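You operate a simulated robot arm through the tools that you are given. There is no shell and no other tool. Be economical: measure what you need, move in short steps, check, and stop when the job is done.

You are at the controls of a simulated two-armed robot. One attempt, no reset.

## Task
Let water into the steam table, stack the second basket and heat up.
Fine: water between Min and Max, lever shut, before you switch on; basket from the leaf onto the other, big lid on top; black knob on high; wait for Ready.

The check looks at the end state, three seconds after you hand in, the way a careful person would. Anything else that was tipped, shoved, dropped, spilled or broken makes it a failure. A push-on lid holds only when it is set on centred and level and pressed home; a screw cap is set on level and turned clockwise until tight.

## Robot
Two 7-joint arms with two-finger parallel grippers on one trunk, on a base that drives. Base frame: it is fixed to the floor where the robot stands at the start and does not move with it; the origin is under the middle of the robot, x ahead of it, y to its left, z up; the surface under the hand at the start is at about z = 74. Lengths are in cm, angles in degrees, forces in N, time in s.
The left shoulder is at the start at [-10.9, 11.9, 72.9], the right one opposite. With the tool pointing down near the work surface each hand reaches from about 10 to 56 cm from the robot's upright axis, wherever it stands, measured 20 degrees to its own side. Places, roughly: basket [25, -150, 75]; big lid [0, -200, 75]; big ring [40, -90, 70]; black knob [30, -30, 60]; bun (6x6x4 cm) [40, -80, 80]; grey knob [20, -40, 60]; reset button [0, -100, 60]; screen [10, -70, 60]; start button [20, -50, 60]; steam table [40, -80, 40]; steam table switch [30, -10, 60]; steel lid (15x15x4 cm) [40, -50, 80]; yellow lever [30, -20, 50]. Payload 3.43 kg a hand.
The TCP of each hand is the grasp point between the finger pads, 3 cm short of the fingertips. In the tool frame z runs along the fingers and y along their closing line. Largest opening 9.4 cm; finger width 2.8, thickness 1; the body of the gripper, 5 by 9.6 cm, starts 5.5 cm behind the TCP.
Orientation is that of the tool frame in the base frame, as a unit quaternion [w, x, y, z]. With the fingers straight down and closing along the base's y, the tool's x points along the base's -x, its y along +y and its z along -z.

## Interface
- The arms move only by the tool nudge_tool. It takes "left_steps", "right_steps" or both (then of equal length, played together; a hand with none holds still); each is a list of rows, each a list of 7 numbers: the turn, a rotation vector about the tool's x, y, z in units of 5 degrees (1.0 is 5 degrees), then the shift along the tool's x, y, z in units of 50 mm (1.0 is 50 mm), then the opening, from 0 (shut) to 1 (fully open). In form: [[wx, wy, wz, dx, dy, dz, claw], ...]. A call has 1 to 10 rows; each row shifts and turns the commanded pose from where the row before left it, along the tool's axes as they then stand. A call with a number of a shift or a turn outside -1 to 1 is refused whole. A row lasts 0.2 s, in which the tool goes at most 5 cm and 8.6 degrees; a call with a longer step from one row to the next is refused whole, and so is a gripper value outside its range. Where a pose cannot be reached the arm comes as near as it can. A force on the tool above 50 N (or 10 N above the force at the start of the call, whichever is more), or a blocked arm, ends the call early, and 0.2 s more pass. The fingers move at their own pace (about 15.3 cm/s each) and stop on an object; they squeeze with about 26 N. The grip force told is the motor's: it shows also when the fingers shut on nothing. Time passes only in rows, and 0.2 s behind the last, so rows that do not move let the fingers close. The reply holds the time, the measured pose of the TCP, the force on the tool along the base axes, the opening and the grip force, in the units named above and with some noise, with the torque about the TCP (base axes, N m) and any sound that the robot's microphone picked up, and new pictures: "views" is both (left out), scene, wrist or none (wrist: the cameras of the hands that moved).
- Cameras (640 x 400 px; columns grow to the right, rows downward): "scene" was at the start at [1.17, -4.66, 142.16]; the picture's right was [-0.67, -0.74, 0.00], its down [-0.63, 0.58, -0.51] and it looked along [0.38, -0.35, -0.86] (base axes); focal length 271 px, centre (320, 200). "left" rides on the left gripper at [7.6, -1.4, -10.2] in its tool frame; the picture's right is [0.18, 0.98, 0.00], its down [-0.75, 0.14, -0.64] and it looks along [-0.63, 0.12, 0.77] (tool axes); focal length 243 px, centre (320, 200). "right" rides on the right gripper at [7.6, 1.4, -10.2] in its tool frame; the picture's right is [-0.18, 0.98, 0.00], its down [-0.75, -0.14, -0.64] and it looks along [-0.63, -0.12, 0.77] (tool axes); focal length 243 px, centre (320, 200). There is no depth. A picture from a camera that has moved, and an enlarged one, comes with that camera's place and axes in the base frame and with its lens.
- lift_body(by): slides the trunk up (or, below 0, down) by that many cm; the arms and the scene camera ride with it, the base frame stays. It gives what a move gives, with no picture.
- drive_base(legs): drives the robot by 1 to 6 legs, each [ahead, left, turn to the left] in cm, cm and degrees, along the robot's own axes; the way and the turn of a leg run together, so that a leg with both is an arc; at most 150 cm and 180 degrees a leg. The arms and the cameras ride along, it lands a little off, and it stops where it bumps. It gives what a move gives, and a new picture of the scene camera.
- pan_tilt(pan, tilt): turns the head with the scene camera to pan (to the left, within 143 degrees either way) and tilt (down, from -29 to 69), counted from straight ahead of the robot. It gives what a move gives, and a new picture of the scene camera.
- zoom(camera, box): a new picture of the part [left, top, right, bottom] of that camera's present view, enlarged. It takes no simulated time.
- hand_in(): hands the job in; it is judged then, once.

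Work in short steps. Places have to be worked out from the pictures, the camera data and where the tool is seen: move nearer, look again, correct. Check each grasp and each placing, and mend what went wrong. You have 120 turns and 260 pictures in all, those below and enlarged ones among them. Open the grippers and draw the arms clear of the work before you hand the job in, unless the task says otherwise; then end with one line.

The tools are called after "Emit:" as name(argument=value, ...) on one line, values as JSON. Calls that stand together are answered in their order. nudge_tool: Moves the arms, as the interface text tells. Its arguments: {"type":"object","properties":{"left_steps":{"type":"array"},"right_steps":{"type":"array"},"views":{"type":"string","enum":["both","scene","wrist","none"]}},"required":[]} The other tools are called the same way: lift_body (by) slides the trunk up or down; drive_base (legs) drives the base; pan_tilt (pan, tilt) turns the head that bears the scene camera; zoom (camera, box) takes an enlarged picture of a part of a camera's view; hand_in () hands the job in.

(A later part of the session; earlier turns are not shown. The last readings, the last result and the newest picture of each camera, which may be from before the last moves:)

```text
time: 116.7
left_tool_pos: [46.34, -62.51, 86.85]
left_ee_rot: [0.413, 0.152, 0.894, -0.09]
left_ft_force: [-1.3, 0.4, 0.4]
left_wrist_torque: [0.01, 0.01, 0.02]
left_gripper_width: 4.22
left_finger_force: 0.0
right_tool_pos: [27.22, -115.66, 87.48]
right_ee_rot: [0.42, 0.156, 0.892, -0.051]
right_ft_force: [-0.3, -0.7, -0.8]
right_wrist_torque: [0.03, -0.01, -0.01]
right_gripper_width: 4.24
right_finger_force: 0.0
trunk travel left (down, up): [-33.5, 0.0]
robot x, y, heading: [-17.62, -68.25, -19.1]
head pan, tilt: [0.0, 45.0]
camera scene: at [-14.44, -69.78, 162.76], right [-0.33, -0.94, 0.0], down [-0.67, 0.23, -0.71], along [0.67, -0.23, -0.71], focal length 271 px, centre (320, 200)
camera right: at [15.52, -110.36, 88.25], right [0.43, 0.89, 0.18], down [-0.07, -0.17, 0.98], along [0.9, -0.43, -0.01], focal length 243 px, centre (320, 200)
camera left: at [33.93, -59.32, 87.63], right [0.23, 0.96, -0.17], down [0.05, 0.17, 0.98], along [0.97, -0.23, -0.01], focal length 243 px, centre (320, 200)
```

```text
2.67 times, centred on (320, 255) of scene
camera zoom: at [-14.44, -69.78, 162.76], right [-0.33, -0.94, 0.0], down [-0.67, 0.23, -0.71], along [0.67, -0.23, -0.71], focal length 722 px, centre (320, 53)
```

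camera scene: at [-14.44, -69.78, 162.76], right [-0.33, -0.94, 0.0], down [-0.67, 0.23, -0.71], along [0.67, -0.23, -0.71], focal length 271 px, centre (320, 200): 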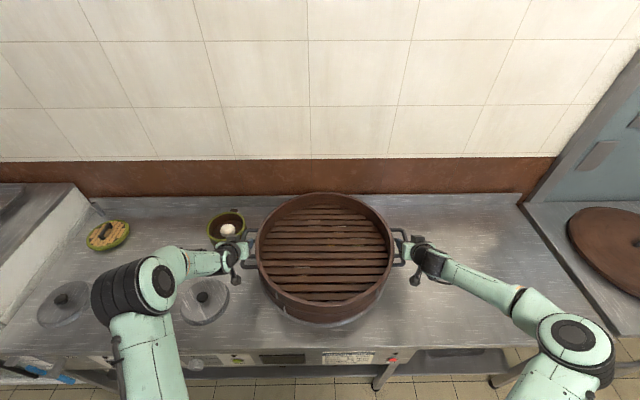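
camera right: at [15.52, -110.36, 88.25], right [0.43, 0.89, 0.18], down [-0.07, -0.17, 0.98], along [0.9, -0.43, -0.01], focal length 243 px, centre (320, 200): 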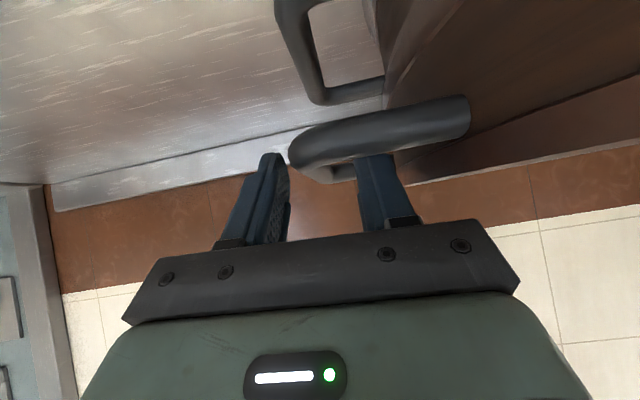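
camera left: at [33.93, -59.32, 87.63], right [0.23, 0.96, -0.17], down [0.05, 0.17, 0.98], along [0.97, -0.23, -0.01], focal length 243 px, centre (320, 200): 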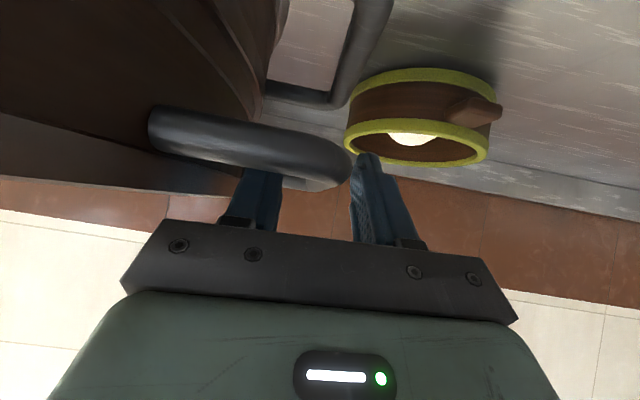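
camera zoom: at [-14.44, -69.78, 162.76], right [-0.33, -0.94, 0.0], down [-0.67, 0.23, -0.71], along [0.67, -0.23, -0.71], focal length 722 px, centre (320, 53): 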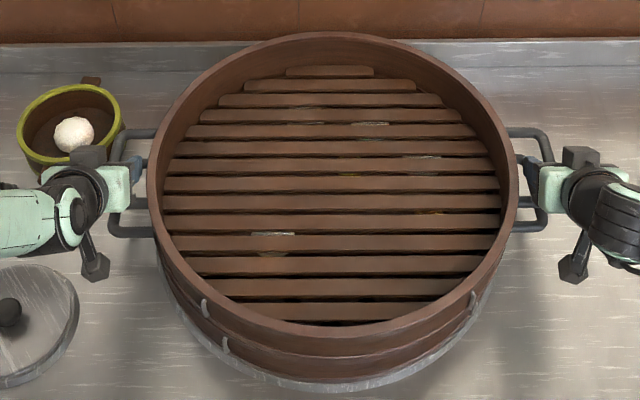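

The basket stays seated. I raise both hands straight up off the handles, then draw them back.

Emit:
nudge_tool(left_steps=[[0, 0, 0, -0.2, 0, -0.17, 0.45], [0, 0, 0, -0.3, 0, -0.25, 0.45], [0, 0, 0, -0.3, 0, -0.25, 0.45], [0, 0, 0, -0.3, 0, -0.25, 0.45], [0, 0, 0, 0.4, 0, -0.5, 0.45], [0, 0, 0, 0.5, 0, -0.6, 0.45], [0, 0, 0, 0.5, 0, -0.6, 0.45], [0, 0, 0, 0, 0, 0, 0.6]], right_steps=[[0, 0, 0, -0.2, 0, -0.17, 0.45], [0, 0, 0, -0.3, 0, -0.25, 0.45], [0, 0, 0, -0.3, 0, -0.25, 0.45], [0, 0, 0, -0.3, 0, -0.25, 0.45], [0, 0, 0, 0.4, 0, -0.5, 0.45], [0, 0, 0, 0.5, 0, -0.6, 0.45], [0, 0, 0, 0.5, 0, -0.6, 0.45], [0, 0, 0, 0, 0, 0, 0.6]], views="scene")

Emit:
zoom(camera="scene", box=[200, 180, 440, 330])

```text
time: 118.5
left_tool_pos: [36.17, -58.51, 94.05]
left_ee_rot: [0.413, 0.152, 0.893, -0.089]
left_ft_force: [0.3, -0.6, -0.5]
left_wrist_torque: [0.03, 0.04, -0.01]
left_gripper_width: 5.64
left_finger_force: 0.0
right_tool_pos: [16.78, -112.4, 94.84]
right_ee_rot: [0.421, 0.156, 0.892, -0.051]
right_ft_force: [0.2, 0.5, 0.5]
right_wrist_torque: [0.02, 0.02, -0.01]
right_gripper_width: 5.64
right_finger_force: 0.1
trunk travel left (down, up): [-33.5, 0.0]
robot x, y, heading: [-17.51, -68.84, -18.9]
head pan, tilt: [0.0, 45.0]
camera scene: at [-14.33, -69.84, 162.77], right [-0.33, -0.94, 0.0], down [-0.67, 0.23, -0.71], along [0.67, -0.23, -0.71], focal length 271 px, centre (320, 200)
```

scene: 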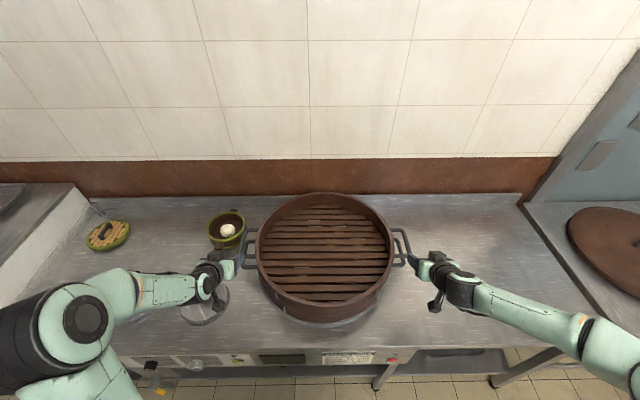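

```text
2.67 times, centred on (320, 255) of scene
camera zoom: at [-14.33, -69.84, 162.77], right [-0.33, -0.94, 0.0], down [-0.67, 0.23, -0.71], along [0.67, -0.23, -0.71], focal length 722 px, centre (320, 53)
```

zoom: 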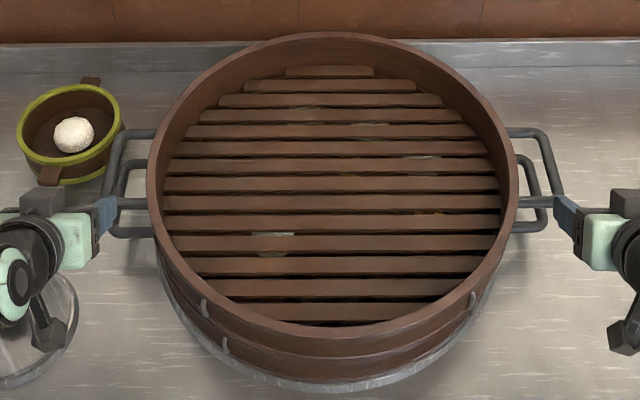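

The stack is centred at about (101.0, 31.1), rim z≈89. Now the lid: I back off 25 cm, then reorient the right hand (tilt less, roll 90°) so it can grip the lid's crosswise handle.

Emit:
drive_base(legs=[[-25, 0, 0]])

Emit:
nudge_tool(right_steps=[[0, 1, 0, 0, 0.4, 0, 0.6], [0, 1, 0, 0, 0.4, 0, 0.6], [0, 0, -1, 0, 0.4, 0, 0.6], [0, 0, -1, 0, 0, 0, 0.6], [0, 0, -1, 0, 0, 0, 0.6], [0, 0, -1, 0, 0, 0, 0.6], [0, 0, -1, 0, 0, 0, 0.6], [0, 0, -1, 0, 0, 0, 0.6], [0, 0, -1, 0, 0, 0, 0.6], [0, 0, -1, 0, 0, 0, 0.6]], views="none")

Emit:
nudge_tool(right_steps=[[0, 0, -1, 0, 0, 0, 0.6], [0, 0, -1, 0, 0, 0, 0.6], [0, 0, -1, 0, 0, 0, 0.6], [0, 0, -1, 0, 0, 0, 0.6], [0, 0, -1, 0, 0, 0, 0.6], [0, 0, -1, 0, 0, 0, 0.6], [0, 0, -1, 0, 0, 0, 0.6], [0, 0, -1, 0, 0, 0, 0.6], [0, 0, -1, 0, 0, 0, 0.6], [0, 0, -1, 0, 0, 0, 0.6]], views="both")

```text
time: 120.3
left_tool_pos: [12.84, -50.27, 94.18]
left_ee_rot: [0.413, 0.152, 0.893, -0.09]
left_ft_force: [-0.5, 0.0, -0.6]
left_wrist_torque: [-0.02, 0.03, 0.03]
left_gripper_width: 5.64
left_finger_force: 0.1
right_tool_pos: [-6.57, -104.45, 94.84]
right_ee_rot: [0.422, 0.156, 0.892, -0.051]
right_ft_force: [0.3, 0.3, -0.7]
right_wrist_torque: [0.01, 0.0, 0.0]
right_gripper_width: 5.61
right_finger_force: 0.1
trunk travel left (down, up): [-33.5, 0.0]
robot x, y, heading: [-41.34, -60.25, -19.4]
head pan, tilt: [0.0, 45.0]
camera scene: at [-37.71, -61.68, 162.78], right [-0.33, -0.94, 0.0], down [-0.67, 0.23, -0.71], along [0.67, -0.23, -0.71], focal length 271 px, centre (320, 200)
```

scene: 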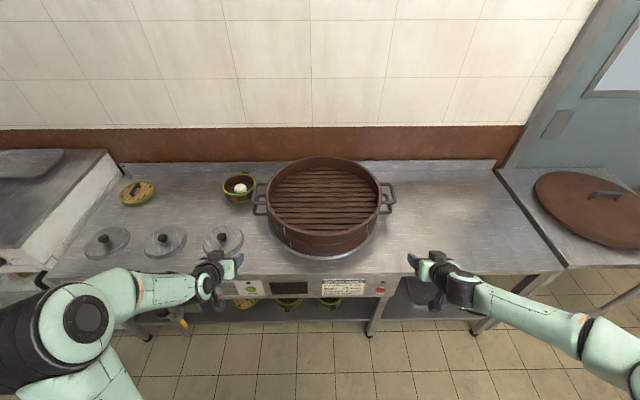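

```text
time: 122.5
left_tool_pos: [12.81, -50.36, 94.02]
left_ee_rot: [0.413, 0.152, 0.893, -0.09]
left_ft_force: [0.8, 0.1, -0.7]
left_wrist_torque: [-0.03, 0.0, 0.0]
left_gripper_width: 5.62
left_finger_force: 0.0
right_tool_pos: [-4.74, -98.7, 95.01]
right_ee_rot: [0.308, -0.168, 0.924, -0.153]
right_ft_force: [-0.6, 0.1, -1.3]
right_wrist_torque: [-0.01, -0.02, -0.01]
right_gripper_width: 5.65
right_finger_force: 0.0
trunk travel left (down, up): [-33.5, 0.0]
robot x, y, heading: [-40.99, -60.32, -19.2]
head pan, tilt: [0.0, 45.0]
```

```text
time: 124.7
left_tool_pos: [12.85, -50.33, 94.14]
left_ee_rot: [0.413, 0.152, 0.893, -0.09]
left_ft_force: [-0.6, -0.7, 0.7]
left_wrist_torque: [-0.03, 0.01, -0.01]
left_gripper_width: 5.63
left_finger_force: 0.0
right_tool_pos: [-7.53, -97.79, 93.14]
right_ee_rot: [0.217, -0.54, 0.767, -0.271]
right_ft_force: [-0.1, -0.2, 0.7]
right_wrist_torque: [0.0, 0.01, 0.01]
right_gripper_width: 5.64
right_finger_force: 0.1
right hand out of reach, approached as far as the arm can: row 8, 9, 10
trunk travel left (down, up): [-33.5, 0.0]
robot x, y, heading: [-41.1, -60.38, -19.3]
head pan, tilt: [0.0, 45.0]
camera scene: at [-37.76, -61.68, 162.76], right [-0.33, -0.94, 0.0], down [-0.67, 0.23, -0.71], along [0.67, -0.23, -0.71], focal length 271 px, centre (320, 200)
camera right: at [-17.53, -102.79, 99.79], right [-0.64, 0.44, -0.63], down [-0.06, 0.79, 0.61], along [0.77, 0.43, -0.48], focal length 243 px, centre (320, 200)
```

scene: 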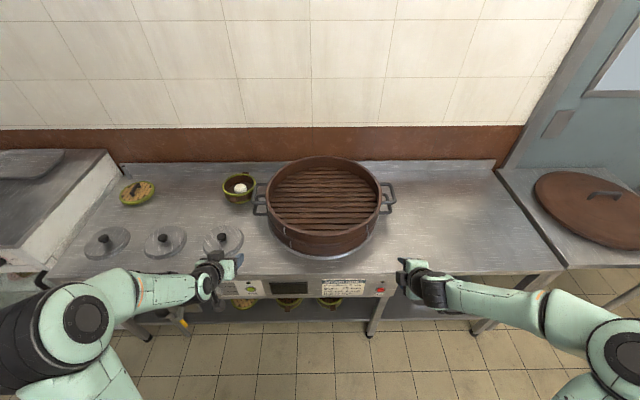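
right: 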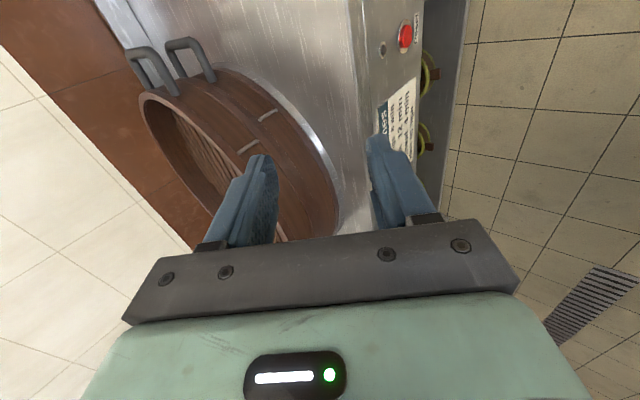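

The roll is exactly crosswise now. I drive right ~100 cm to the lid table and look.

Emit:
drive_base(legs=[[0, -101, 0], [15, 0, 0]])

Emit:
pan_tilt(pan=-15, tilt=50)

```text
time: 134.7
left_tool_pos: [-5.67, -149.26, 93.99]
left_ee_rot: [0.413, 0.148, 0.894, -0.088]
left_ft_force: [1.3, 0.2, -1.3]
left_wrist_torque: [0.0, 0.0, -0.01]
left_gripper_width: 5.63
left_finger_force: 0.1
right_tool_pos: [-25.72, -196.7, 93.13]
right_ee_rot: [0.219, -0.543, 0.764, -0.27]
right_ft_force: [0.2, 0.1, -0.6]
right_wrist_torque: [-0.03, -0.03, 0.03]
right_gripper_width: 5.64
right_finger_force: 0.0
trunk travel left (down, up): [-33.5, 0.0]
robot x, y, heading: [-59.39, -159.66, -18.7]
head pan, tilt: [0.0, 45.0]
camera scene: at [-56.19, -160.85, 162.73], right [-0.32, -0.95, 0.0], down [-0.67, 0.23, -0.71], along [0.67, -0.23, -0.71], focal length 271 px, centre (320, 200)
```

scene: 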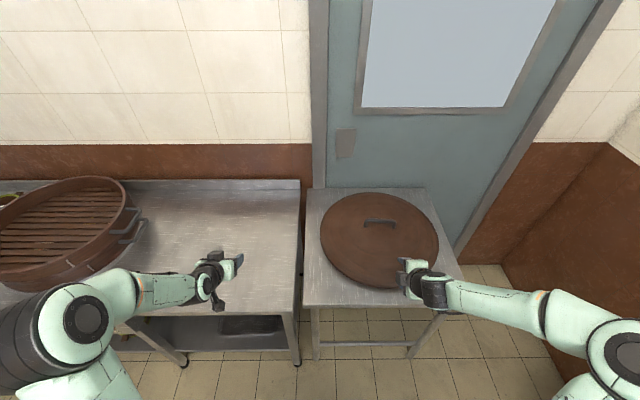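

```text
time: 135.5
left_tool_pos: [-5.55, -149.14, 94.23]
left_ee_rot: [0.414, 0.148, 0.894, -0.088]
left_ft_force: [-0.1, -0.5, 0.4]
left_wrist_torque: [-0.03, -0.04, -0.01]
left_gripper_width: 5.63
left_finger_force: 0.1
right_tool_pos: [-25.65, -196.66, 93.25]
right_ee_rot: [0.219, -0.544, 0.765, -0.268]
right_ft_force: [0.1, 0.2, -0.3]
right_wrist_torque: [0.0, 0.02, 0.0]
right_gripper_width: 5.63
right_finger_force: 0.0
trunk travel left (down, up): [-33.5, 0.0]
robot x, y, heading: [-59.4, -159.51, -18.8]
head pan, tilt: [-15.0, 50.0]
camera scene: at [-57.41, -162.52, 162.07], right [-0.55, -0.83, 0.0], down [-0.64, 0.42, -0.64], along [0.53, -0.36, -0.77], focal length 271 px, centre (320, 200)
```

scene: 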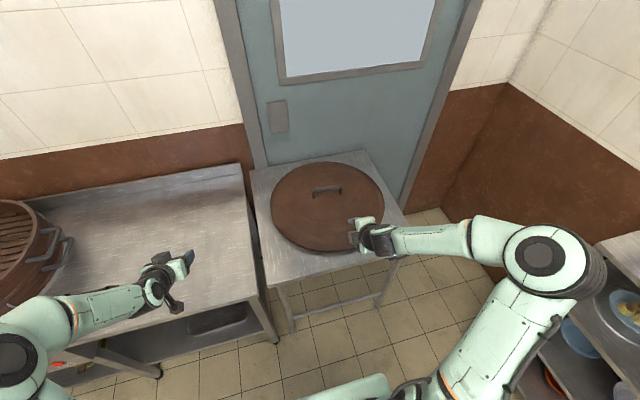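

Lid handle centre ≈ (221.6, 33.7), z≈84. I drive 9.5 cm forward and move the right hand to a pre-grasp point along its approach line.

Emit:
drive_base(legs=[[9.5, 0, -0.4]])

Emit:
nudge_tool(right_steps=[[0, 0, 0, -0.05, -0.35, 0.45, 0.37], [0, 0, 0, -0.05, -0.35, 0.45, 0.37], [0, 0, 0, -0.05, -0.35, 0.45, 0.37], [0, 0, 0, -0.04, -0.35, 0.45, 0.37], [0, 0, 0, 0, 0, 0, 0.37]], views="both")

Emit:
zoom(camera="scene", box=[260, 150, 420, 250])

```text
time: 136.6
left_tool_pos: [3.18, -152.55, 94.04]
left_ee_rot: [0.413, 0.151, 0.894, -0.09]
left_ft_force: [0.0, -0.4, -0.7]
left_wrist_torque: [-0.02, 0.01, 0.02]
left_gripper_width: 5.63
left_finger_force: 0.1
right_tool_pos: [-17.08, -199.99, 93.15]
right_ee_rot: [0.218, -0.54, 0.767, -0.27]
right_ft_force: [-0.9, 0.3, 0.2]
right_wrist_torque: [0.0, 0.01, -0.02]
right_gripper_width: 5.64
right_finger_force: 0.0
trunk travel left (down, up): [-33.5, 0.0]
robot x, y, heading: [-50.26, -162.82, -19.1]
head pan, tilt: [-15.0, 50.0]
camera scene: at [-48.61, -165.59, 162.04], right [-0.56, -0.83, 0.0], down [-0.63, 0.43, -0.64], along [0.53, -0.36, -0.77], focal length 271 px, centre (320, 200)
```

scene: 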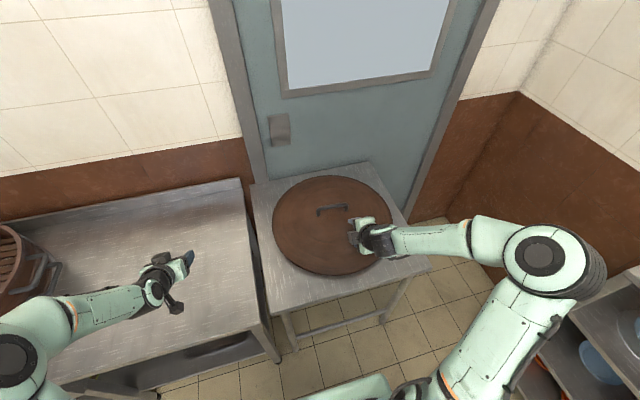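

```text
time: 137.8
left_tool_pos: [3.31, -152.62, 94.01]
left_ee_rot: [0.414, 0.152, 0.893, -0.09]
left_ft_force: [0.4, -0.1, 0.3]
left_wrist_torque: [-0.04, -0.01, 0.01]
left_gripper_width: 5.62
left_finger_force: 0.1
right_tool_pos: [-14.71, -201.59, 88.03]
right_ee_rot: [0.222, -0.538, 0.766, -0.273]
right_ft_force: [0.0, 0.0, 0.7]
right_wrist_torque: [-0.01, 0.01, -0.03]
right_gripper_width: 3.49
right_finger_force: 0.0
right hand out of reach, approached as far as the arm can: row 1, 2, 3, 4
trunk travel left (down, up): [-33.5, 0.0]
robot x, y, heading: [-50.84, -162.41, -19.1]
head pan, tilt: [-15.0, 50.0]
camera scene: at [-48.57, -165.58, 162.07], right [-0.56, -0.83, 0.0], down [-0.63, 0.43, -0.64], along [0.53, -0.36, -0.77], focal length 271 px, centre (320, 200)
camera right: at [-24.74, -206.58, 94.49], right [-0.63, 0.44, -0.64], down [-0.06, 0.79, 0.61], along [0.77, 0.43, -0.47], focal length 243 px, centre (320, 200)
```

scene: 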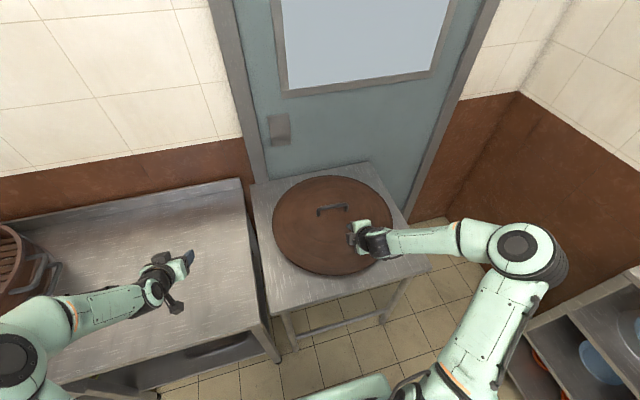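
right: 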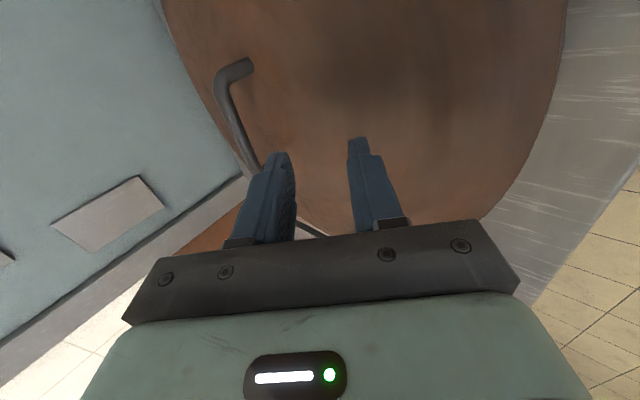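

```text
4.00 times, centred on (340, 200) of scene
camera zoom: at [-48.57, -165.58, 162.07], right [-0.56, -0.83, 0.0], down [-0.63, 0.43, -0.64], along [0.53, -0.36, -0.77], focal length 1084 px, centre (240, 200)
```

zoom: 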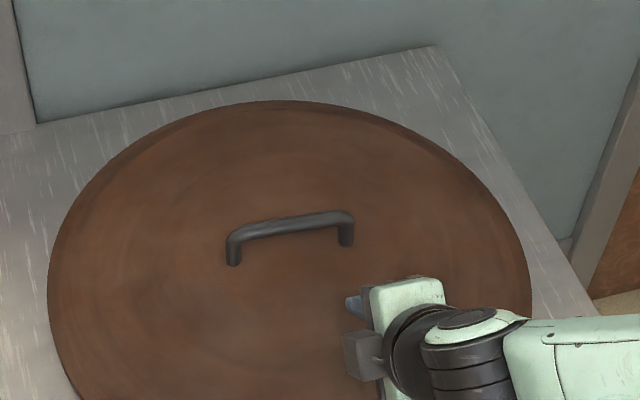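

In this rolled posture the wrist cannot reach the lid handle. New plan: go back to unrolled fingers (as with the basket handles), pull one leg of the lid handle so the handle turns to point toward me, then grip the bar lengthwise. First I raise and unroll the hand.

Emit:
nudge_tool(right_steps=[[0, 0, 0, 0, -0.39, -0.45, 0.5], [0, 0, 0, 0, -0.39, -0.45, 0.5], [0, 0, 1, 0, 0, 0, 0.5], [0, 0, 1, 0, 0, 0, 0.5], [0, 0, 1, 0, 0, 0, 0.5], [0, 0, 1, 0, 0, 0, 0.5], [0, 0, 1, 0, 0, 0, 0.5], [0, 0, 1, 0, 0, 0, 0.5], [0, 0, 1, 0, 0, 0, 0.5], [0, 0, 1, 0, 0, 0, 0.5]], views="none")

Emit:
nudge_tool(right_steps=[[0, 0, 1, 0, 0, 0, 0.5], [0, 0, 1, 0, 0, 0, 0.5], [0, 0, 1, 0, 0, 0, 0.5], [0, 0, 1, 0, 0, 0, 0.5], [0, 0, 1, 0, 0, 0, 0.5], [0, 0, 1, 0, 0, 0, 0.5], [0, 0, 1, 0, 0, 0, 0.5], [0, 0, 1, 0, 0, 0, 0.5], [0, 0, 0, 0, 0, 0, 0.5]], views="scene")

```text
time: 140.0
left_tool_pos: [3.25, -152.71, 94.05]
left_ee_rot: [0.413, 0.151, 0.893, -0.089]
left_ft_force: [-0.4, 0.1, -0.6]
left_wrist_torque: [-0.02, 0.03, 0.03]
left_gripper_width: 5.63
left_finger_force: 0.1
right_tool_pos: [-16.84, -201.26, 92.96]
right_ee_rot: [0.297, -0.245, 0.905, -0.18]
right_ft_force: [-0.1, -0.3, 0.7]
right_wrist_torque: [0.0, -0.02, -0.04]
right_gripper_width: 4.69
right_finger_force: 0.0
right hand out of reach, approached as far as the arm can: row 1, 2
trunk travel left (down, up): [-33.5, 0.0]
robot x, y, heading: [-50.36, -162.49, -19.2]
head pan, tilt: [-15.0, 50.0]
```

```text
time: 142.0
left_tool_pos: [3.41, -152.6, 94.15]
left_ee_rot: [0.414, 0.151, 0.893, -0.089]
left_ft_force: [-0.4, -0.5, 0.3]
left_wrist_torque: [-0.01, -0.01, 0.01]
left_gripper_width: 5.64
left_finger_force: 0.0
right_tool_pos: [-16.77, -201.24, 92.97]
right_ee_rot: [0.34, 0.08, 0.935, -0.067]
right_ft_force: [-0.4, 0.6, 0.0]
right_wrist_torque: [0.03, -0.01, -0.04]
right_gripper_width: 4.71
right_finger_force: 0.1
trunk travel left (down, up): [-33.5, 0.0]
robot x, y, heading: [-50.28, -162.65, -19.0]
head pan, tilt: [-15.0, 50.0]
camera scene: at [-48.57, -165.6, 162.07], right [-0.56, -0.83, 0.0], down [-0.63, 0.43, -0.64], along [0.53, -0.36, -0.77], focal length 271 px, centre (320, 200)
```

scene: 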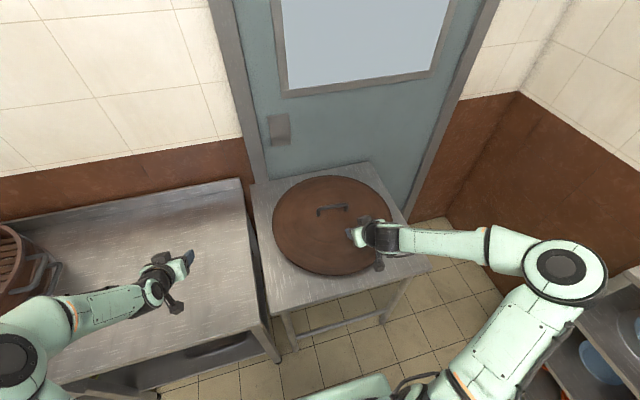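

The pull is doable but awkward. First I test rolling the hand the other way (+), which may have more wrist range.

Emit:
nudge_tool(right_steps=[[0, 0, 1, 0, 0, -0.1, 0.5], [0, 0, 1, 0, 0, -0.1, 0.5], [0, 0, 1, 0, 0, -0.1, 0.5], [0, 0, 1, 0, 0, 0, 0.5], [0, 0, 1, 0, 0, 0, 0.5], [0, 0, 1, 0, 0, 0, 0.5], [0, 0, 1, 0, 0, 0, 0.5], [0, 0, 1, 0, 0, 0, 0.5], [0, 0, 1, 0, 0, 0, 0.5], [0, 0, 1, 0, 0, 0, 0.5]], views="none")

Emit:
nudge_tool(right_steps=[[0, 0, 1, 0, 0, 0, 0.5], [0, 0, 1, 0, 0, 0, 0.5], [0, 0, 1, 0, 0, 0, 0.5], [0, 0, 1, 0, 0, 0, 0.5], [0, 0, 1, 0, 0, 0, 0.5], [0, 0, 1, 0, 0, 0, 0.5], [0, 0, 1, 0, 0, 0, 0.5], [0, 0, 1, 0, 0, 0, 0.5], [0, 0, 1, 0, 0, 0, 0.5], [0, 0, 1, 0, 0, 0, 0.5]], views="both")

```text
time: 144.2
left_tool_pos: [3.25, -152.62, 94.21]
left_ee_rot: [0.414, 0.152, 0.893, -0.09]
left_ft_force: [0.7, -1.0, -0.6]
left_wrist_torque: [0.0, -0.03, 0.01]
left_gripper_width: 5.63
left_finger_force: 0.1
right_tool_pos: [-17.82, -201.02, 94.05]
right_ee_rot: [0.336, 0.468, 0.813, 0.083]
right_ft_force: [-0.1, -0.5, 0.3]
right_wrist_torque: [-0.02, -0.03, -0.02]
right_gripper_width: 4.71
right_finger_force: 0.1
trunk travel left (down, up): [-33.5, 0.0]
robot x, y, heading: [-50.56, -162.44, -19.0]
head pan, tilt: [-15.0, 50.0]
```

```text
time: 146.4
left_tool_pos: [3.32, -152.59, 94.04]
left_ee_rot: [0.414, 0.151, 0.893, -0.089]
left_ft_force: [0.3, -0.3, -0.4]
left_wrist_torque: [0.02, 0.0, 0.05]
left_gripper_width: 5.63
left_finger_force: 0.0
right_tool_pos: [-17.76, -201.07, 94.07]
right_ee_rot: [0.27, 0.767, 0.54, 0.217]
right_ft_force: [-1.2, 0.8, 0.5]
right_wrist_torque: [0.0, 0.0, 0.01]
right_gripper_width: 4.69
right_finger_force: 0.1
trunk travel left (down, up): [-33.5, 0.0]
robot x, y, heading: [-50.5, -162.78, -19.2]
head pan, tilt: [-15.0, 50.0]
camera scene: at [-48.57, -165.6, 162.07], right [-0.56, -0.83, 0.0], down [-0.63, 0.43, -0.64], along [0.53, -0.36, -0.77], focal length 271 px, centre (320, 200)
camera right: at [-20.86, -192.46, 103.17], right [0.64, -0.44, 0.63], down [-0.75, -0.56, 0.36], along [0.19, -0.7, -0.69], focal length 243 px, centre (320, 200)
```

scene: 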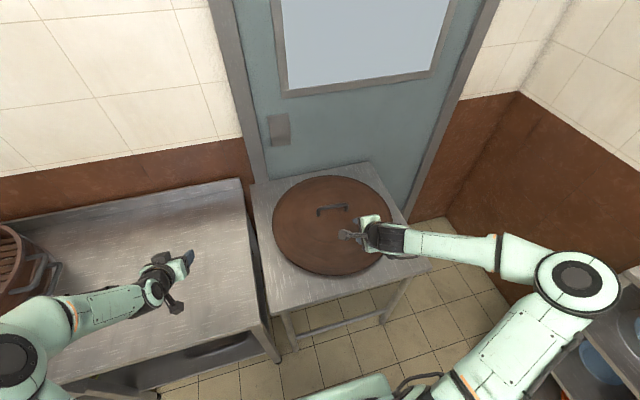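
right: 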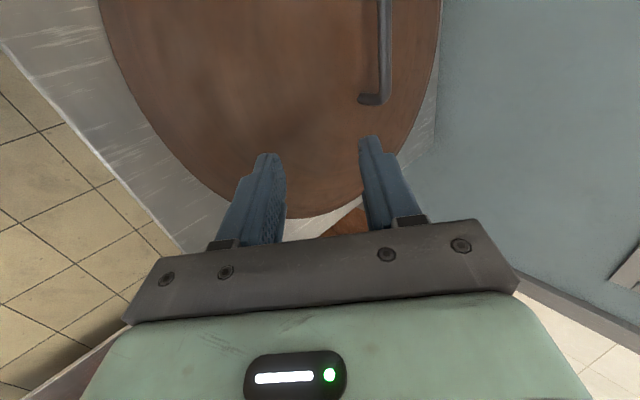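

The + roll works without limits and the wrist camera now sees the handle. I move to the pre-grasp point.

Emit:
nudge_tool(right_steps=[[0, 0, 0, 0.135, 0.35, 0.5, 0.45], [0, 0, 0, 0.135, 0.35, 0.5, 0.45], [0, 0, 0, 0.135, 0.35, 0.5, 0.45], [0, 0, 0, 0.135, 0.34, 0.5, 0.45], [0, 0, 0, 0, 0, 0, 0.45]], views="both")

Emit:
zoom(camera="scene", box=[280, 160, 400, 235])

```text
time: 147.6
left_tool_pos: [3.25, -152.65, 94.12]
left_ee_rot: [0.413, 0.151, 0.894, -0.09]
left_ft_force: [0.5, -0.1, -0.3]
left_wrist_torque: [-0.01, -0.01, -0.02]
left_gripper_width: 5.63
left_finger_force: 0.1
right_tool_pos: [-5.75, -202.02, 91.11]
right_ee_rot: [0.269, 0.766, 0.541, 0.218]
right_ft_force: [0.3, 1.1, -0.3]
right_wrist_torque: [0.01, -0.01, 0.01]
right_gripper_width: 4.22
right_finger_force: 0.0
trunk travel left (down, up): [-33.5, 0.0]
robot x, y, heading: [-50.71, -162.64, -19.2]
head pan, tilt: [-15.0, 50.0]
camera scene: at [-48.63, -165.58, 162.07], right [-0.56, -0.83, 0.0], down [-0.63, 0.43, -0.64], along [0.53, -0.36, -0.77], focal length 271 px, centre (320, 200)
camera right: at [-8.84, -193.46, 100.18], right [0.64, -0.44, 0.63], down [-0.74, -0.56, 0.36], along [0.19, -0.7, -0.68], focal length 243 px, centre (320, 200)
```

scene: 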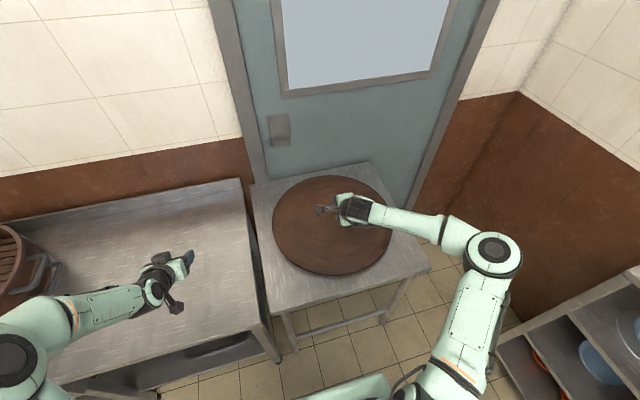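
right: 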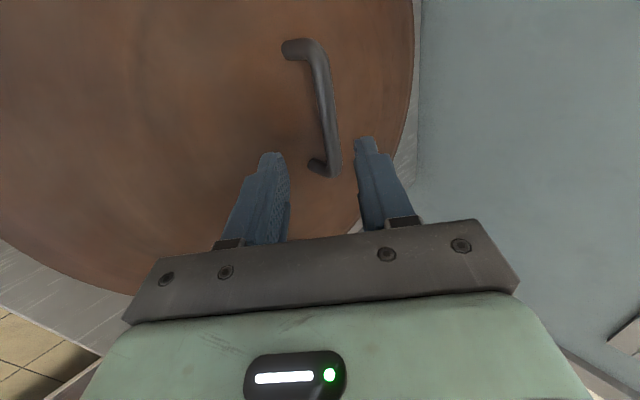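

```text
5.33 times, centred on (340, 198) of scene
camera zoom: at [-48.63, -165.58, 162.07], right [-0.56, -0.83, 0.0], down [-0.63, 0.43, -0.64], along [0.53, -0.36, -0.77], focal length 1445 px, centre (213, 213)
```

zoom: 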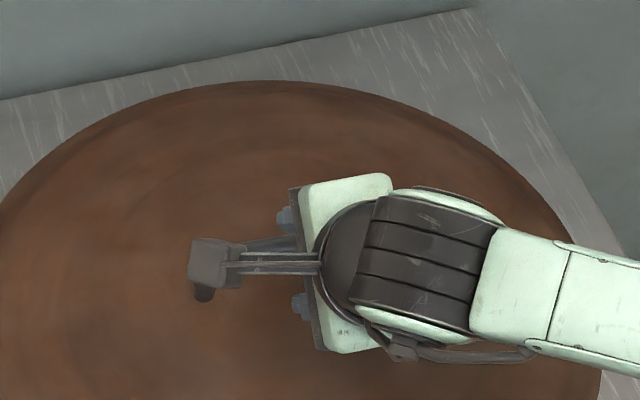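

The handle is well lined up; I shift 0.6 cm front-up, 0.5 cm left and advance 5 cm, then look.

Emit:
nudge_tool(right_steps=[[0, 0, 0, 0.1, 0.12, 0.2, 0.42], [0, 0, 0, 0, 0, 0.4, 0.4], [0, 0, 0, 0, 0, 0.4, 0.4], [0, 0, 0, 0, 0, 0, 0.4]], views="wrist")

```text
time: 148.6
left_tool_pos: [3.45, -152.61, 94.02]
left_ee_rot: [0.414, 0.151, 0.893, -0.089]
left_ft_force: [0.2, -0.6, 0.4]
left_wrist_torque: [0.01, -0.02, -0.03]
left_gripper_width: 5.65
left_finger_force: 0.1
right_tool_pos: [-2.78, -202.59, 88.42]
right_ee_rot: [0.27, 0.766, 0.541, 0.217]
right_ft_force: [-0.3, -0.7, 0.2]
right_wrist_torque: [0.01, -0.03, 0.02]
right_gripper_width: 3.78
right_finger_force: 0.2
right hand out of reach, approached as far as the arm can: row 3
trunk travel left (down, up): [-33.5, 0.0]
robot x, y, heading: [-50.32, -162.74, -18.8]
head pan, tilt: [-15.0, 50.0]
camera right: at [-5.73, -193.93, 97.55], right [0.64, -0.44, 0.63], down [-0.74, -0.56, 0.36], along [0.19, -0.7, -0.69], focal length 243 px, centre (320, 200)
```

right: 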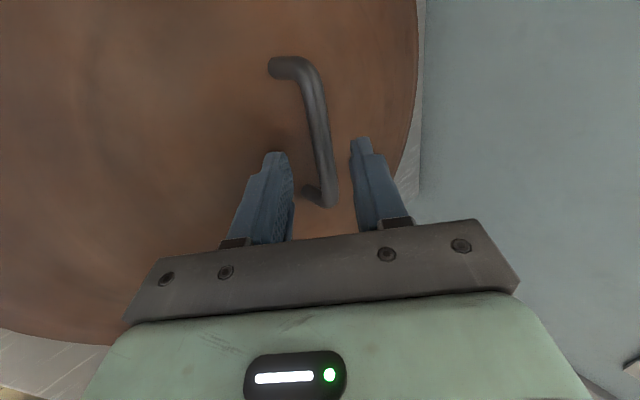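

The arm is at its limit. I retreat along the approach line, drive 3.5 cm closer, and realign.

Emit:
nudge_tool(right_steps=[[0, 0, 0, 0, 0, -0.4, 0.4], [0, 0, 0, 0, 0, -0.4, 0.4]], views="none")

Emit:
drive_base(legs=[[3.5, 0, 0]])

Emit:
nudge_tool(right_steps=[[0, 0, 0, 0, -0.32, 0, 0.4], [0, 0, 0, 0, -0.31, 0, 0.4], [0, 0, 0, 0, 0, 0.4, 0.4], [0, 0, 0, 0, 0, 0, 0.4]], views="wrist")

```text
time: 149.2
left_tool_pos: [3.36, -152.62, 94.09]
left_ee_rot: [0.414, 0.151, 0.893, -0.09]
left_ft_force: [-0.9, -1.1, -0.5]
left_wrist_torque: [0.01, 0.01, 0.0]
left_gripper_width: 5.66
left_finger_force: 0.0
right_tool_pos: [-5.16, -201.84, 91.53]
right_ee_rot: [0.27, 0.767, 0.54, 0.217]
right_ft_force: [0.3, 0.0, -0.9]
right_wrist_torque: [-0.02, -0.02, 0.0]
right_gripper_width: 3.76
right_finger_force: 0.0
trunk travel left (down, up): [-33.5, 0.0]
robot x, y, heading: [-50.3, -162.53, -19.4]
head pan, tilt: [-15.0, 50.0]
```

```text
time: 150.1
left_tool_pos: [6.36, -153.75, 94.05]
left_ee_rot: [0.413, 0.151, 0.894, -0.089]
left_ft_force: [-0.4, -0.2, 0.2]
left_wrist_torque: [0.02, 0.03, 0.04]
left_gripper_width: 5.65
left_finger_force: 0.0
right_tool_pos: [-2.23, -202.89, 91.5]
right_ee_rot: [0.269, 0.767, 0.541, 0.217]
right_ft_force: [0.4, 0.7, -0.4]
right_wrist_torque: [0.0, 0.0, 0.02]
right_gripper_width: 3.74
right_finger_force: 0.1
trunk travel left (down, up): [-33.5, 0.0]
robot x, y, heading: [-47.03, -163.51, -19.3]
head pan, tilt: [-15.0, 50.0]
camera scene: at [-45.54, -166.66, 162.03], right [-0.56, -0.83, 0.0], down [-0.63, 0.43, -0.64], along [0.53, -0.36, -0.77], focal length 271 px, centre (320, 200)
```

scene: 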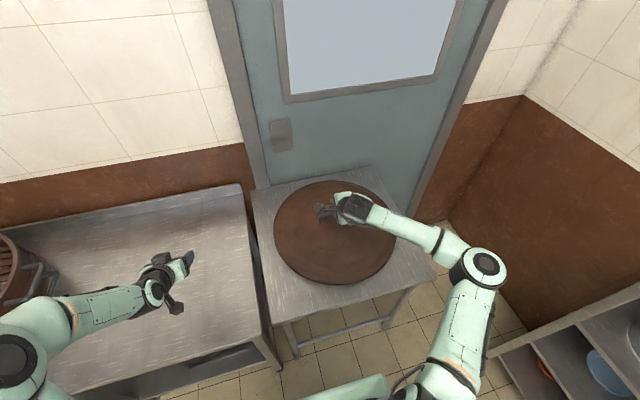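

```text
time: 151.1
left_tool_pos: [6.47, -153.66, 94.13]
left_ee_rot: [0.414, 0.152, 0.893, -0.09]
left_ft_force: [-0.5, 0.4, -1.0]
left_wrist_torque: [-0.02, -0.04, -0.01]
left_gripper_width: 5.65
left_finger_force: 0.1
right_tool_pos: [-2.99, -202.56, 87.98]
right_ee_rot: [0.27, 0.767, 0.54, 0.216]
right_ft_force: [-1.0, -0.7, -0.7]
right_wrist_torque: [-0.01, 0.01, 0.01]
right_gripper_width: 3.78
right_finger_force: 0.1
trunk travel left (down, up): [-33.5, 0.0]
robot x, y, heading: [-47.36, -163.61, -19.1]
head pan, tilt: [-15.0, 50.0]
camera right: at [-6.07, -193.89, 97.04], right [0.64, -0.44, 0.63], down [-0.74, -0.56, 0.36], along [0.19, -0.7, -0.69], focal length 243 px, centre (320, 200)
```

right: 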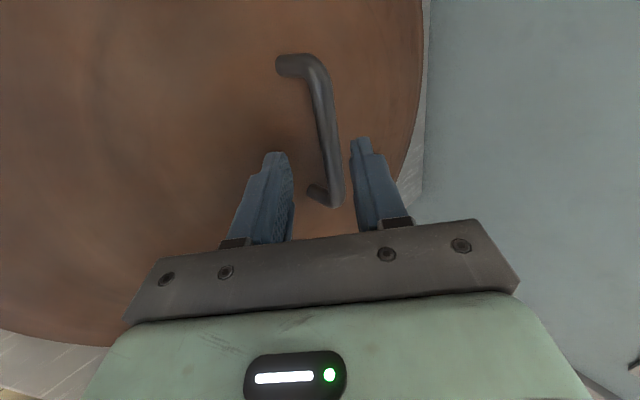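

Now lined up within half a centimetre. I advance 3.5 cm with a small correction and check before closing.

Emit:
nudge_tool(right_steps=[[0, 0, 0, 0.04, 0.1, 0.2, 0.4], [0, 0, 0, 0, 0, 0.25, 0.4], [0, 0, 0, 0, 0, 0.25, 0.4], [0, 0, 0, 0, 0, 0, 0.4]], views="wrist")

```text
time: 152.1
left_tool_pos: [6.63, -153.69, 94.24]
left_ee_rot: [0.413, 0.152, 0.894, -0.089]
left_ft_force: [-0.2, 0.2, 0.1]
left_wrist_torque: [0.0, 0.01, -0.03]
left_gripper_width: 5.65
left_finger_force: 0.1
right_tool_pos: [-0.36, -203.02, 85.55]
right_ee_rot: [0.27, 0.766, 0.541, 0.217]
right_ft_force: [0.6, 0.0, -0.8]
right_wrist_torque: [0.02, 0.01, 0.03]
right_gripper_width: 3.77
right_finger_force: 0.1
trunk travel left (down, up): [-33.5, 0.0]
robot x, y, heading: [-47.23, -163.99, -19.2]
head pan, tilt: [-15.0, 50.0]
camera right: at [-3.41, -194.4, 94.69], right [0.64, -0.44, 0.63], down [-0.74, -0.56, 0.36], along [0.19, -0.7, -0.69], focal length 243 px, centre (320, 200)
```

right: 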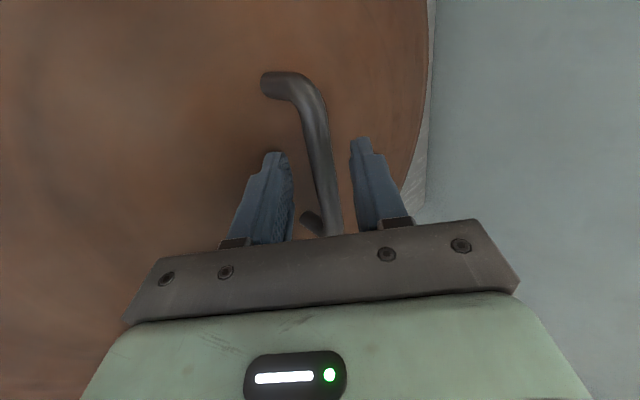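

The bar lies ~1.3 cm beyond the grasp centre, centred. I go 0.6 cm further and close.

Emit:
nudge_tool(right_steps=[[0, 0, 0, 0, 0, 0.12, 0.4], [0, 0, 0, 0, 0, 0, 0.2], [0, 0, 0, 0, 0, 0, 0], [0, 0, 0, 0, 0, 0, 0], [0, 0, 0, 0, 0, 0, 0]], views="wrist")

```text
time: 153.3
left_tool_pos: [6.46, -153.64, 94.08]
left_ee_rot: [0.413, 0.151, 0.894, -0.089]
left_ft_force: [0.8, 0.2, 0.2]
left_wrist_torque: [-0.01, 0.03, 0.01]
left_gripper_width: 5.64
left_finger_force: 0.1
right_tool_pos: [0.2, -203.18, 85.3]
right_ee_rot: [0.27, 0.766, 0.54, 0.218]
right_ft_force: [3.0, -1.8, 4.9]
right_wrist_torque: [0.49, -0.33, -0.56]
right_gripper_width: 1.49
right_finger_force: 26.1
trunk travel left (down, up): [-33.5, 0.0]
robot x, y, heading: [-47.56, -163.8, -19.4]
head pan, tilt: [-15.0, 50.0]
camera right: at [-3.0, -194.51, 94.29], right [0.64, -0.44, 0.63], down [-0.74, -0.56, 0.36], along [0.19, -0.7, -0.69], focal length 243 px, centre (320, 200)
```

right: 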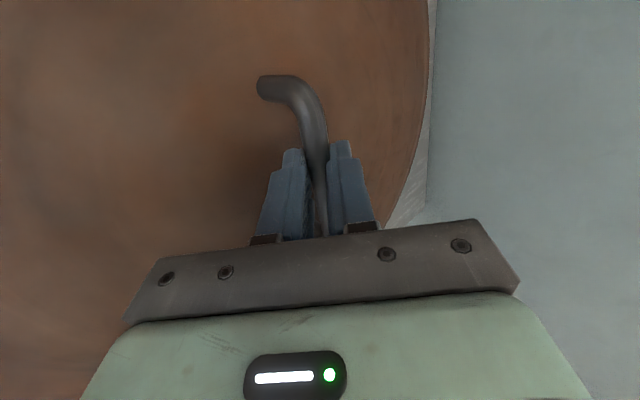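

Gripped. I lift 3 cm and check weight and level.

Emit:
nudge_tool(right_steps=[[0, 0, 0, 0, 0.13, -0.152, 0], [0, 0, 0, 0, 0.13, -0.152, 0], [0, 0, 0, 0, 0.13, -0.152, 0], [0, 0, 0, 0, 0, 0, 0], [0, 0, 0, 0, 0, 0, 0]], views="both")

Emit:
zoom(camera="scene", box=[240, 140, 440, 280])

```text
time: 154.5
left_tool_pos: [6.52, -153.71, 94.01]
left_ee_rot: [0.412, 0.151, 0.894, -0.089]
left_ft_force: [-0.4, 0.8, -0.3]
left_wrist_torque: [0.01, 0.02, 0.02]
left_gripper_width: 5.63
left_finger_force: 0.0
right_tool_pos: [-0.01, -203.23, 88.17]
right_ee_rot: [0.269, 0.767, 0.54, 0.217]
right_ft_force: [0.3, 0.1, -6.7]
right_wrist_torque: [0.12, 0.07, -0.01]
right_gripper_width: 1.46
right_finger_force: 26.0
trunk travel left (down, up): [-33.5, 0.0]
robot x, y, heading: [-47.09, -163.8, -19.3]
head pan, tilt: [-15.0, 50.0]
camera scene: at [-45.29, -166.77, 162.07], right [-0.56, -0.83, 0.0], down [-0.63, 0.43, -0.64], along [0.53, -0.36, -0.77], focal length 271 px, centre (320, 200)
camera right: at [-3.03, -194.67, 97.18], right [0.64, -0.44, 0.63], down [-0.74, -0.56, 0.36], along [0.19, -0.7, -0.69], focal length 243 px, centre (320, 200)
```

scene: 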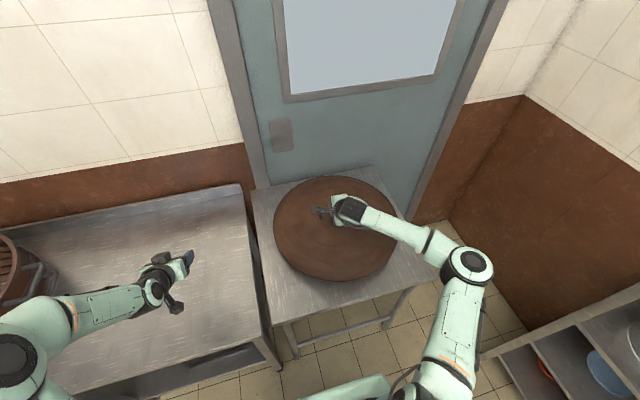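
right: 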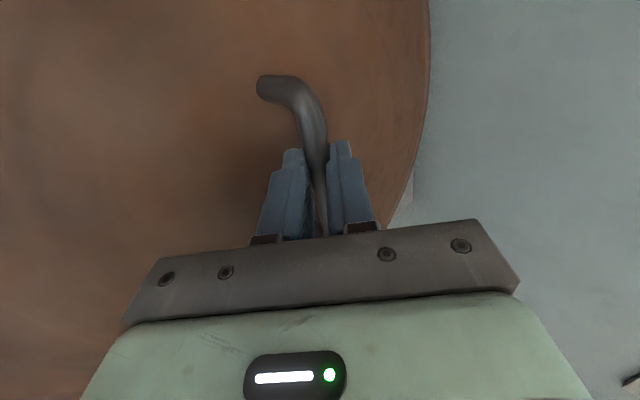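

```text
2.86 times, centred on (340, 210) of scene
camera zoom: at [-45.29, -166.77, 162.07], right [-0.56, -0.83, 0.0], down [-0.63, 0.43, -0.64], along [0.53, -0.36, -0.77], focal length 774 px, centre (263, 171)
```

zoom: 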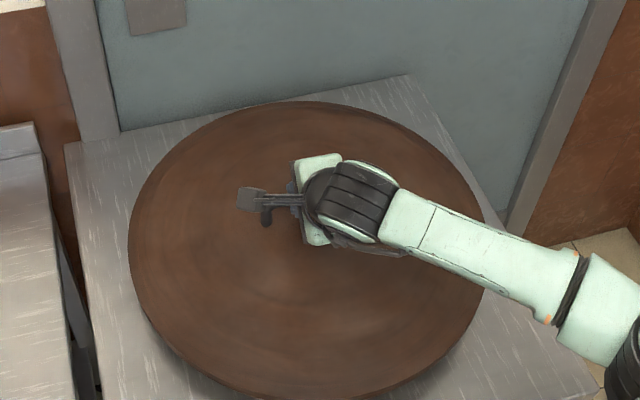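

It is light (6.7 N) and level. I lift it another 14 cm.

Emit:
nudge_tool(right_steps=[[0, 0, 0, 0, 0.27, -0.426, 0], [0, 0, 0, 0, 0.27, -0.426, 0], [0, 0, 0, 0, 0.27, -0.426, 0], [0, 0, 0, 0, 0.364, -0.426, 0], [0, 0, 0, 0, 0.364, -0.426, 0], [0, 0, 0, 0, 0.364, -0.426, 0], [0, 0, 0, 0, 0, 0, 0]], views="scene")

```text
time: 156.1
left_tool_pos: [6.64, -153.78, 94.11]
left_ee_rot: [0.413, 0.151, 0.894, -0.089]
left_ft_force: [-0.6, -0.4, -0.1]
left_wrist_torque: [0.0, -0.02, 0.02]
left_gripper_width: 5.62
left_finger_force: 0.0
right_tool_pos: [-1.64, -204.62, 104.19]
right_ee_rot: [0.27, 0.767, 0.54, 0.217]
right_ft_force: [0.5, -0.1, -6.9]
right_wrist_torque: [0.12, 0.08, 0.01]
right_gripper_width: 1.47
right_finger_force: 25.7
right hand out of reach, approached as far as the arm can: row 5, 6
trunk travel left (down, up): [-33.5, 0.0]
robot x, y, heading: [-47.64, -163.56, -19.2]
head pan, tilt: [-15.0, 50.0]
camera scene: at [-45.28, -166.78, 162.07], right [-0.56, -0.83, 0.0], down [-0.63, 0.43, -0.64], along [0.53, -0.36, -0.77], focal length 271 px, centre (320, 200)
```

scene: 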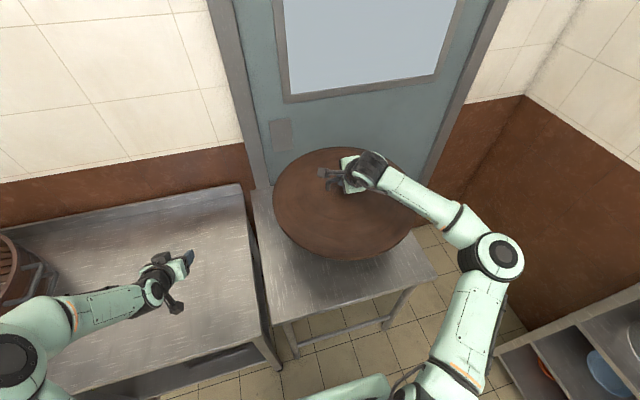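

Lid bottom is now about 93, above the stack rim (89). I back up, drive left to the stack, and check before moving forward.

Emit:
drive_base(legs=[[-28, 0, 0], [0, 60, 0], [0, 61.5, 0]])

Emit:
pan_tilt(pan=-15, tilt=45)

```text
time: 168.8
left_tool_pos: [20.53, -30.05, 93.93]
left_ee_rot: [0.413, 0.153, 0.893, -0.09]
left_ft_force: [-0.7, 0.0, -0.2]
left_wrist_torque: [0.02, -0.03, 0.02]
left_gripper_width: 5.66
left_finger_force: 0.0
right_tool_pos: [12.06, -80.95, 104.15]
right_ee_rot: [0.27, 0.768, 0.538, 0.217]
right_ft_force: [0.1, -0.3, -7.5]
right_wrist_torque: [0.13, 0.07, 0.0]
right_gripper_width: 1.47
right_finger_force: 25.7
trunk travel left (down, up): [-33.5, 0.0]
robot x, y, heading: [-33.42, -39.85, -19.3]
head pan, tilt: [-15.0, 50.0]
camera scene: at [-31.34, -42.92, 162.07], right [-0.56, -0.83, 0.0], down [-0.63, 0.43, -0.64], along [0.53, -0.36, -0.77], focal length 271 px, centre (320, 200)
```

scene: 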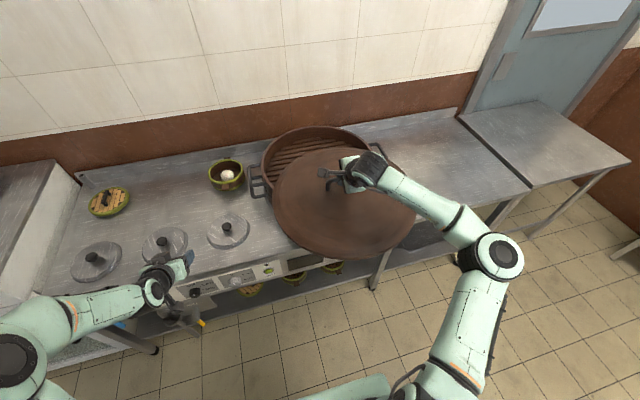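

```text
time: 169.5
left_tool_pos: [20.61, -29.91, 94.09]
left_ee_rot: [0.412, 0.152, 0.894, -0.09]
left_ft_force: [0.0, 0.0, 0.3]
left_wrist_torque: [-0.01, 0.06, 0.01]
left_gripper_width: 5.66
left_finger_force: 0.2
right_tool_pos: [12.08, -80.85, 104.28]
right_ee_rot: [0.27, 0.768, 0.539, 0.216]
right_ft_force: [0.5, -0.1, -6.2]
right_wrist_torque: [0.15, 0.05, 0.05]
right_gripper_width: 1.45
right_finger_force: 25.6
trunk travel left (down, up): [-33.5, 0.0]
robot x, y, heading: [-33.11, -39.68, -19.4]
head pan, tilt: [-15.0, 45.0]
camera scene: at [-30.98, -43.17, 162.76], right [-0.56, -0.83, 0.0], down [-0.58, 0.4, -0.71], along [0.58, -0.4, -0.71], focal length 271 px, centre (320, 200)
```

scene: 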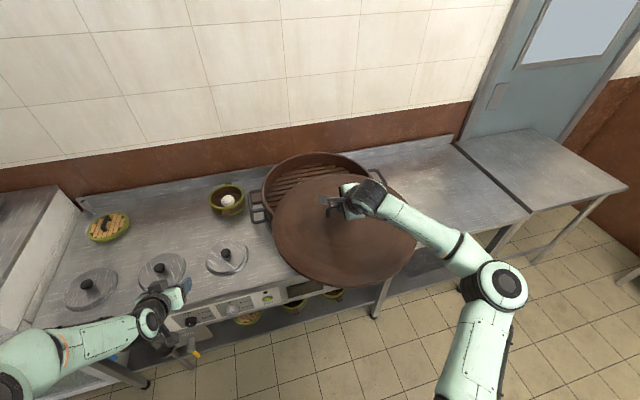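

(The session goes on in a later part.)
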